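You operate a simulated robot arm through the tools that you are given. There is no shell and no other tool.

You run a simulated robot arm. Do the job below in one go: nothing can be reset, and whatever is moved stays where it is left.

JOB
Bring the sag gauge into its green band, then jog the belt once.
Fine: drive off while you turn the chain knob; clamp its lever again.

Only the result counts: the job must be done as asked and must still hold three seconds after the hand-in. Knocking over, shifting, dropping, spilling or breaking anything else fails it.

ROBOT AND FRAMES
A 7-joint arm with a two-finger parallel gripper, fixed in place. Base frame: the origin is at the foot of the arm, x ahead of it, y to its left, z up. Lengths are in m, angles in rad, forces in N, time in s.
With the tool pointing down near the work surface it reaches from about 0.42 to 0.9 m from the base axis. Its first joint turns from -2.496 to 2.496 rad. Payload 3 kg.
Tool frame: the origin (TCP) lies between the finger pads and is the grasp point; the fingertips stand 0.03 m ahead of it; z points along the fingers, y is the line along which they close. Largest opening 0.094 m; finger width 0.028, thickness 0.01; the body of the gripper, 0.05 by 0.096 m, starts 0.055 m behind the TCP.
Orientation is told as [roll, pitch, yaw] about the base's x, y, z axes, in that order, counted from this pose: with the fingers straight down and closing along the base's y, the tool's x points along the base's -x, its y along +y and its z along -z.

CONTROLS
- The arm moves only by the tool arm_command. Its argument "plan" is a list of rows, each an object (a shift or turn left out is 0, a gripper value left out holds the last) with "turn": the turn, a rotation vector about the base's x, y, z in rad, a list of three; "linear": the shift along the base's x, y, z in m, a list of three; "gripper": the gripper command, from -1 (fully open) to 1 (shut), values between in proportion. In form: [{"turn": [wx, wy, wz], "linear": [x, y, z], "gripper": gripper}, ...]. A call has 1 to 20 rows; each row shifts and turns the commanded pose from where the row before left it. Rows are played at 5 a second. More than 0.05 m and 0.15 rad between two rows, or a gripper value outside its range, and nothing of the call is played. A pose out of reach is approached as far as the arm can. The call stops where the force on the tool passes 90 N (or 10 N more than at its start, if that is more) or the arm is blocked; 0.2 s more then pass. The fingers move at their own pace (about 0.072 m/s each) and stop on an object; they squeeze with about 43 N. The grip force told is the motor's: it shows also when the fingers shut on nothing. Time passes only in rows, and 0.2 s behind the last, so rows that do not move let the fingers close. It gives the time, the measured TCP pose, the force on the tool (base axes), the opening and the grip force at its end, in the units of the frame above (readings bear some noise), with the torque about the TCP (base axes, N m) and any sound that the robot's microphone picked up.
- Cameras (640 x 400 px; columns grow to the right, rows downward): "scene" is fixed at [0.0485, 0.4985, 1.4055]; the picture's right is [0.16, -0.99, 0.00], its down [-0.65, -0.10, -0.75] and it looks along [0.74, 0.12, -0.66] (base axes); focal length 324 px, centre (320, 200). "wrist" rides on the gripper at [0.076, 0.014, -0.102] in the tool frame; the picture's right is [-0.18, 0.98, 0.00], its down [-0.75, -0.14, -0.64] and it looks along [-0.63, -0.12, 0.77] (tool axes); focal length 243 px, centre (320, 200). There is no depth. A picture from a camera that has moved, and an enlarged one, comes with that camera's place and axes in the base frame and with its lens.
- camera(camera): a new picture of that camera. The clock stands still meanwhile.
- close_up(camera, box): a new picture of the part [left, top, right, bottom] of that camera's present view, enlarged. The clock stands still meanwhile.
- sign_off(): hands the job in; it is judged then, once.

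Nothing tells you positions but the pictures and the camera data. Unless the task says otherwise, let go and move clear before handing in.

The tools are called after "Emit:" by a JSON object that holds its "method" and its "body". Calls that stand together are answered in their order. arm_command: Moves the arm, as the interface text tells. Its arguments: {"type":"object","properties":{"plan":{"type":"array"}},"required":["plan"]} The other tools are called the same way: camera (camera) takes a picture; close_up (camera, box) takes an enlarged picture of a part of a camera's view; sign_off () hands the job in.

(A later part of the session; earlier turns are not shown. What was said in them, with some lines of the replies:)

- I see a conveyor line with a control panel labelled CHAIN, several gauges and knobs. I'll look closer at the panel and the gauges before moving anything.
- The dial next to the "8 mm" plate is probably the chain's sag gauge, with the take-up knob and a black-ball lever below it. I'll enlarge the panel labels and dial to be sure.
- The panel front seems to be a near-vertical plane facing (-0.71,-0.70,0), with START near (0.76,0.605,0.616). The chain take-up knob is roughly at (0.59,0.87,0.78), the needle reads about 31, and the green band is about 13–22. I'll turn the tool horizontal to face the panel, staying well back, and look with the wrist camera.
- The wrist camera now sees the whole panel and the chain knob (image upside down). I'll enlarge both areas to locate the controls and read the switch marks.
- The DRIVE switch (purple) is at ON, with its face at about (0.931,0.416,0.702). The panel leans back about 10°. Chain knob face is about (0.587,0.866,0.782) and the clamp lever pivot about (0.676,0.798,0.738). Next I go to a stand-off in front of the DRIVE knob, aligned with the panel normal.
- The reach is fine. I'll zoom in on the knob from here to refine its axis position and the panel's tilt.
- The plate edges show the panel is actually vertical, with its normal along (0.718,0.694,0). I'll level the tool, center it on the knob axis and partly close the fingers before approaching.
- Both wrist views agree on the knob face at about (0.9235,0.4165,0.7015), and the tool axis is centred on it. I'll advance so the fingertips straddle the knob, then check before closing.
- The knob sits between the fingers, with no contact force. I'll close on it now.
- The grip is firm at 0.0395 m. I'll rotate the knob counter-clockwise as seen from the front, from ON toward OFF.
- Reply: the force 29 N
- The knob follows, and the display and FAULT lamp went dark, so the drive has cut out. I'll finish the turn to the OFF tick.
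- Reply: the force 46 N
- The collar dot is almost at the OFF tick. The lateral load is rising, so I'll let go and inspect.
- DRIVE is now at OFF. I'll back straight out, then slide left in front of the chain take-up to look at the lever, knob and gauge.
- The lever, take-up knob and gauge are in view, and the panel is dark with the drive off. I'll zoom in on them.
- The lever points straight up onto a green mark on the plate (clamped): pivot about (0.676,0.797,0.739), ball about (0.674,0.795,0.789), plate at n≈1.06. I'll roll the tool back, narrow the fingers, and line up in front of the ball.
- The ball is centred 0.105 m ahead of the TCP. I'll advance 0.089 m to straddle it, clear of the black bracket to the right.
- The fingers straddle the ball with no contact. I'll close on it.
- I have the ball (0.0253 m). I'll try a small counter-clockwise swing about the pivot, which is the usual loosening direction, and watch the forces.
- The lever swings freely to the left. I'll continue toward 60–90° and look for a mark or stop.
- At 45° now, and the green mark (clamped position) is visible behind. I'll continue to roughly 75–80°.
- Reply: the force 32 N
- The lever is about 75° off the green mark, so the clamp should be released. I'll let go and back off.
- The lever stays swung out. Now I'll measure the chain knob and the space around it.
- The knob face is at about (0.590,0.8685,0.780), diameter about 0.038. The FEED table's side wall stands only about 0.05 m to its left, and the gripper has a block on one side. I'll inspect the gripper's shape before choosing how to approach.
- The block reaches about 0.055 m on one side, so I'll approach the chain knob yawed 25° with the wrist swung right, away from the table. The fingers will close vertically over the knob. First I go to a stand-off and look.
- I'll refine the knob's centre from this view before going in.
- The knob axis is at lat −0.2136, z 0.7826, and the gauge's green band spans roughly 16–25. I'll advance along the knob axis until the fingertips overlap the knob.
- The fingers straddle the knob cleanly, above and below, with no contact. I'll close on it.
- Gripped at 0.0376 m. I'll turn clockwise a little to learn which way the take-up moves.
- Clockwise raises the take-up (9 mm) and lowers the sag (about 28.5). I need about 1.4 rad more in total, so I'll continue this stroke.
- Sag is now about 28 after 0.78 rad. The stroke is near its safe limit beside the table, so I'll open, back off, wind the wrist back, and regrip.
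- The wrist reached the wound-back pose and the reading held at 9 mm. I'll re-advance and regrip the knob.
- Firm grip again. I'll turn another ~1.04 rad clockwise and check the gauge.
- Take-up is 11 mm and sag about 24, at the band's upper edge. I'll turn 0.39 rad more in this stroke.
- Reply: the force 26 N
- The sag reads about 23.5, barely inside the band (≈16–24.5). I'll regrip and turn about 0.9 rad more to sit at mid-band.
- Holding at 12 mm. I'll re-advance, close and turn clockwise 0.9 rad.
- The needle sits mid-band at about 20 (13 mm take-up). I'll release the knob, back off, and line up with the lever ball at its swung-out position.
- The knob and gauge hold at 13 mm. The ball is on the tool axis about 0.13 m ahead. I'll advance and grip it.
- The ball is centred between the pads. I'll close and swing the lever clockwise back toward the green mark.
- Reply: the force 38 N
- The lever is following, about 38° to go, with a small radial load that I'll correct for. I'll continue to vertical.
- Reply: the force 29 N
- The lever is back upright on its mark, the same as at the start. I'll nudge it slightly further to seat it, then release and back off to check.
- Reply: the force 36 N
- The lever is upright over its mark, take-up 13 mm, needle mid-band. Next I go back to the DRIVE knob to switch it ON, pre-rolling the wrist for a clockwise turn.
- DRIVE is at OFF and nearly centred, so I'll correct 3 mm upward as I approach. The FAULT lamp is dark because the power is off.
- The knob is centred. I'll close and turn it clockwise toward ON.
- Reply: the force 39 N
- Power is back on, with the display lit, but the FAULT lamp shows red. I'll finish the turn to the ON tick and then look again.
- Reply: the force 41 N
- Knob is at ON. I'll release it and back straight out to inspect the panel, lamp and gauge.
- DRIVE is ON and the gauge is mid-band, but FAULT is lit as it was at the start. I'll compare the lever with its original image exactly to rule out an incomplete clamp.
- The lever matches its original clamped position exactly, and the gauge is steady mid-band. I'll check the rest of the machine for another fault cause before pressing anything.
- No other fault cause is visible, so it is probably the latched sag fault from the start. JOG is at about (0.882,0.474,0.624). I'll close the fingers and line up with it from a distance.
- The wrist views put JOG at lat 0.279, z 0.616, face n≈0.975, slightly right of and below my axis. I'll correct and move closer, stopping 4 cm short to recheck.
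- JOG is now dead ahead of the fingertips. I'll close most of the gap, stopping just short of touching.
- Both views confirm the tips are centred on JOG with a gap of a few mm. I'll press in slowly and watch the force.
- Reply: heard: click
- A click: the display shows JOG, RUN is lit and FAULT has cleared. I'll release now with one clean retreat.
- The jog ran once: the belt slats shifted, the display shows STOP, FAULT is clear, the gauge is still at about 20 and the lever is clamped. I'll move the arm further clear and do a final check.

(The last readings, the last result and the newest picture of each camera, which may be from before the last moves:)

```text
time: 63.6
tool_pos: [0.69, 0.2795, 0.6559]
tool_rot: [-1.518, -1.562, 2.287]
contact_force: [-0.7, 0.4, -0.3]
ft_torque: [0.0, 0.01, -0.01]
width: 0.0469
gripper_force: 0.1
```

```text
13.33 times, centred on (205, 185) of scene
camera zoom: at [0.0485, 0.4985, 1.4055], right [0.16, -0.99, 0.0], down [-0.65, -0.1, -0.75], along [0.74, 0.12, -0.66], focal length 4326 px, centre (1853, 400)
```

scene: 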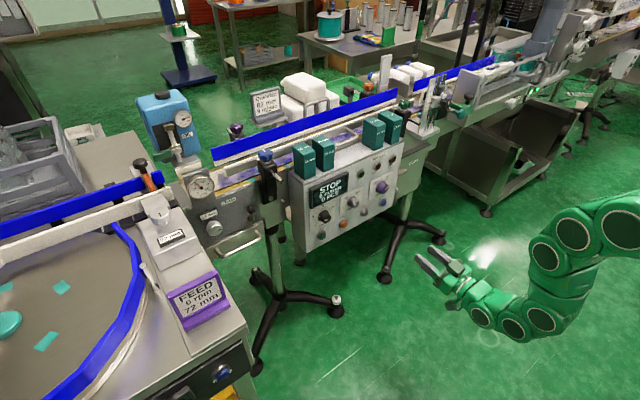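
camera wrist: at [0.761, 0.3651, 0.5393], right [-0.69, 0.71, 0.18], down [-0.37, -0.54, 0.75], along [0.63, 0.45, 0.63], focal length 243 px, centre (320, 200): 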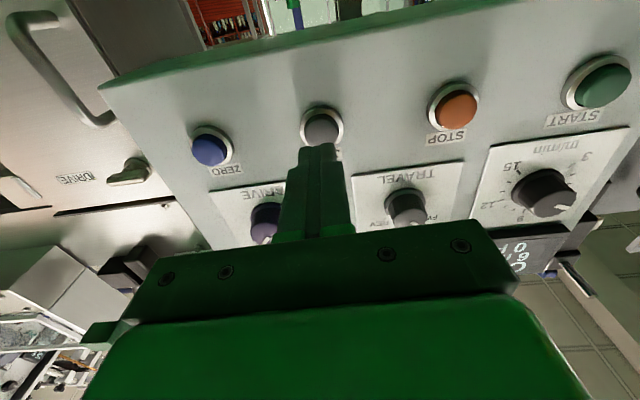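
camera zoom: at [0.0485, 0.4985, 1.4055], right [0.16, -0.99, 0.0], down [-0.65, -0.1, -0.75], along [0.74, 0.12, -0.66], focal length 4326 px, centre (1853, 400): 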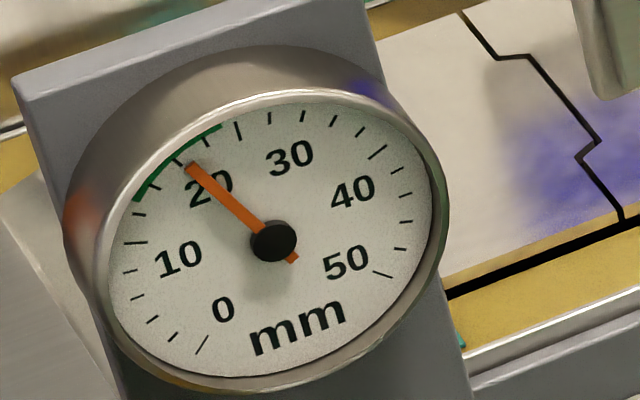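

The sag needle is steady at about 20, mid green band. The lever is clamped over its mark, DRIVE is ON with no fault, and the belt was jogged once. The arm is clear and nothing else has moved, so I'm handing in.

Emit:
{"method": "sign_off", "body": {}}

```text
The job is handed in.
```

The sag gauge now reads about 20 mm, in the middle of its green band, and I jogged the belt once. The job is handed in; I haven't seen the judge's result.

- **Chain knob:** I switched the drive off and swung the clamp lever out. I then turned the knob clockwise, which took the take-up from 8 mm to 13 mm.
- **Lever:** It is clamped again, upright over its green mark, where it was at the start.
- **Drive and jog:** I turned the drive back on and pressed JOG once. The belt slats shifted, and the display showed JOG and then STOP.
- **FAULT lamp:** It was lit at the start and came back on with the drive, even with the sag in band. It cleared when I pressed JOG and has stayed off.

The drive is left on, as it was at the start. The arm is clear, and I saw nothing else moved in the last picture.
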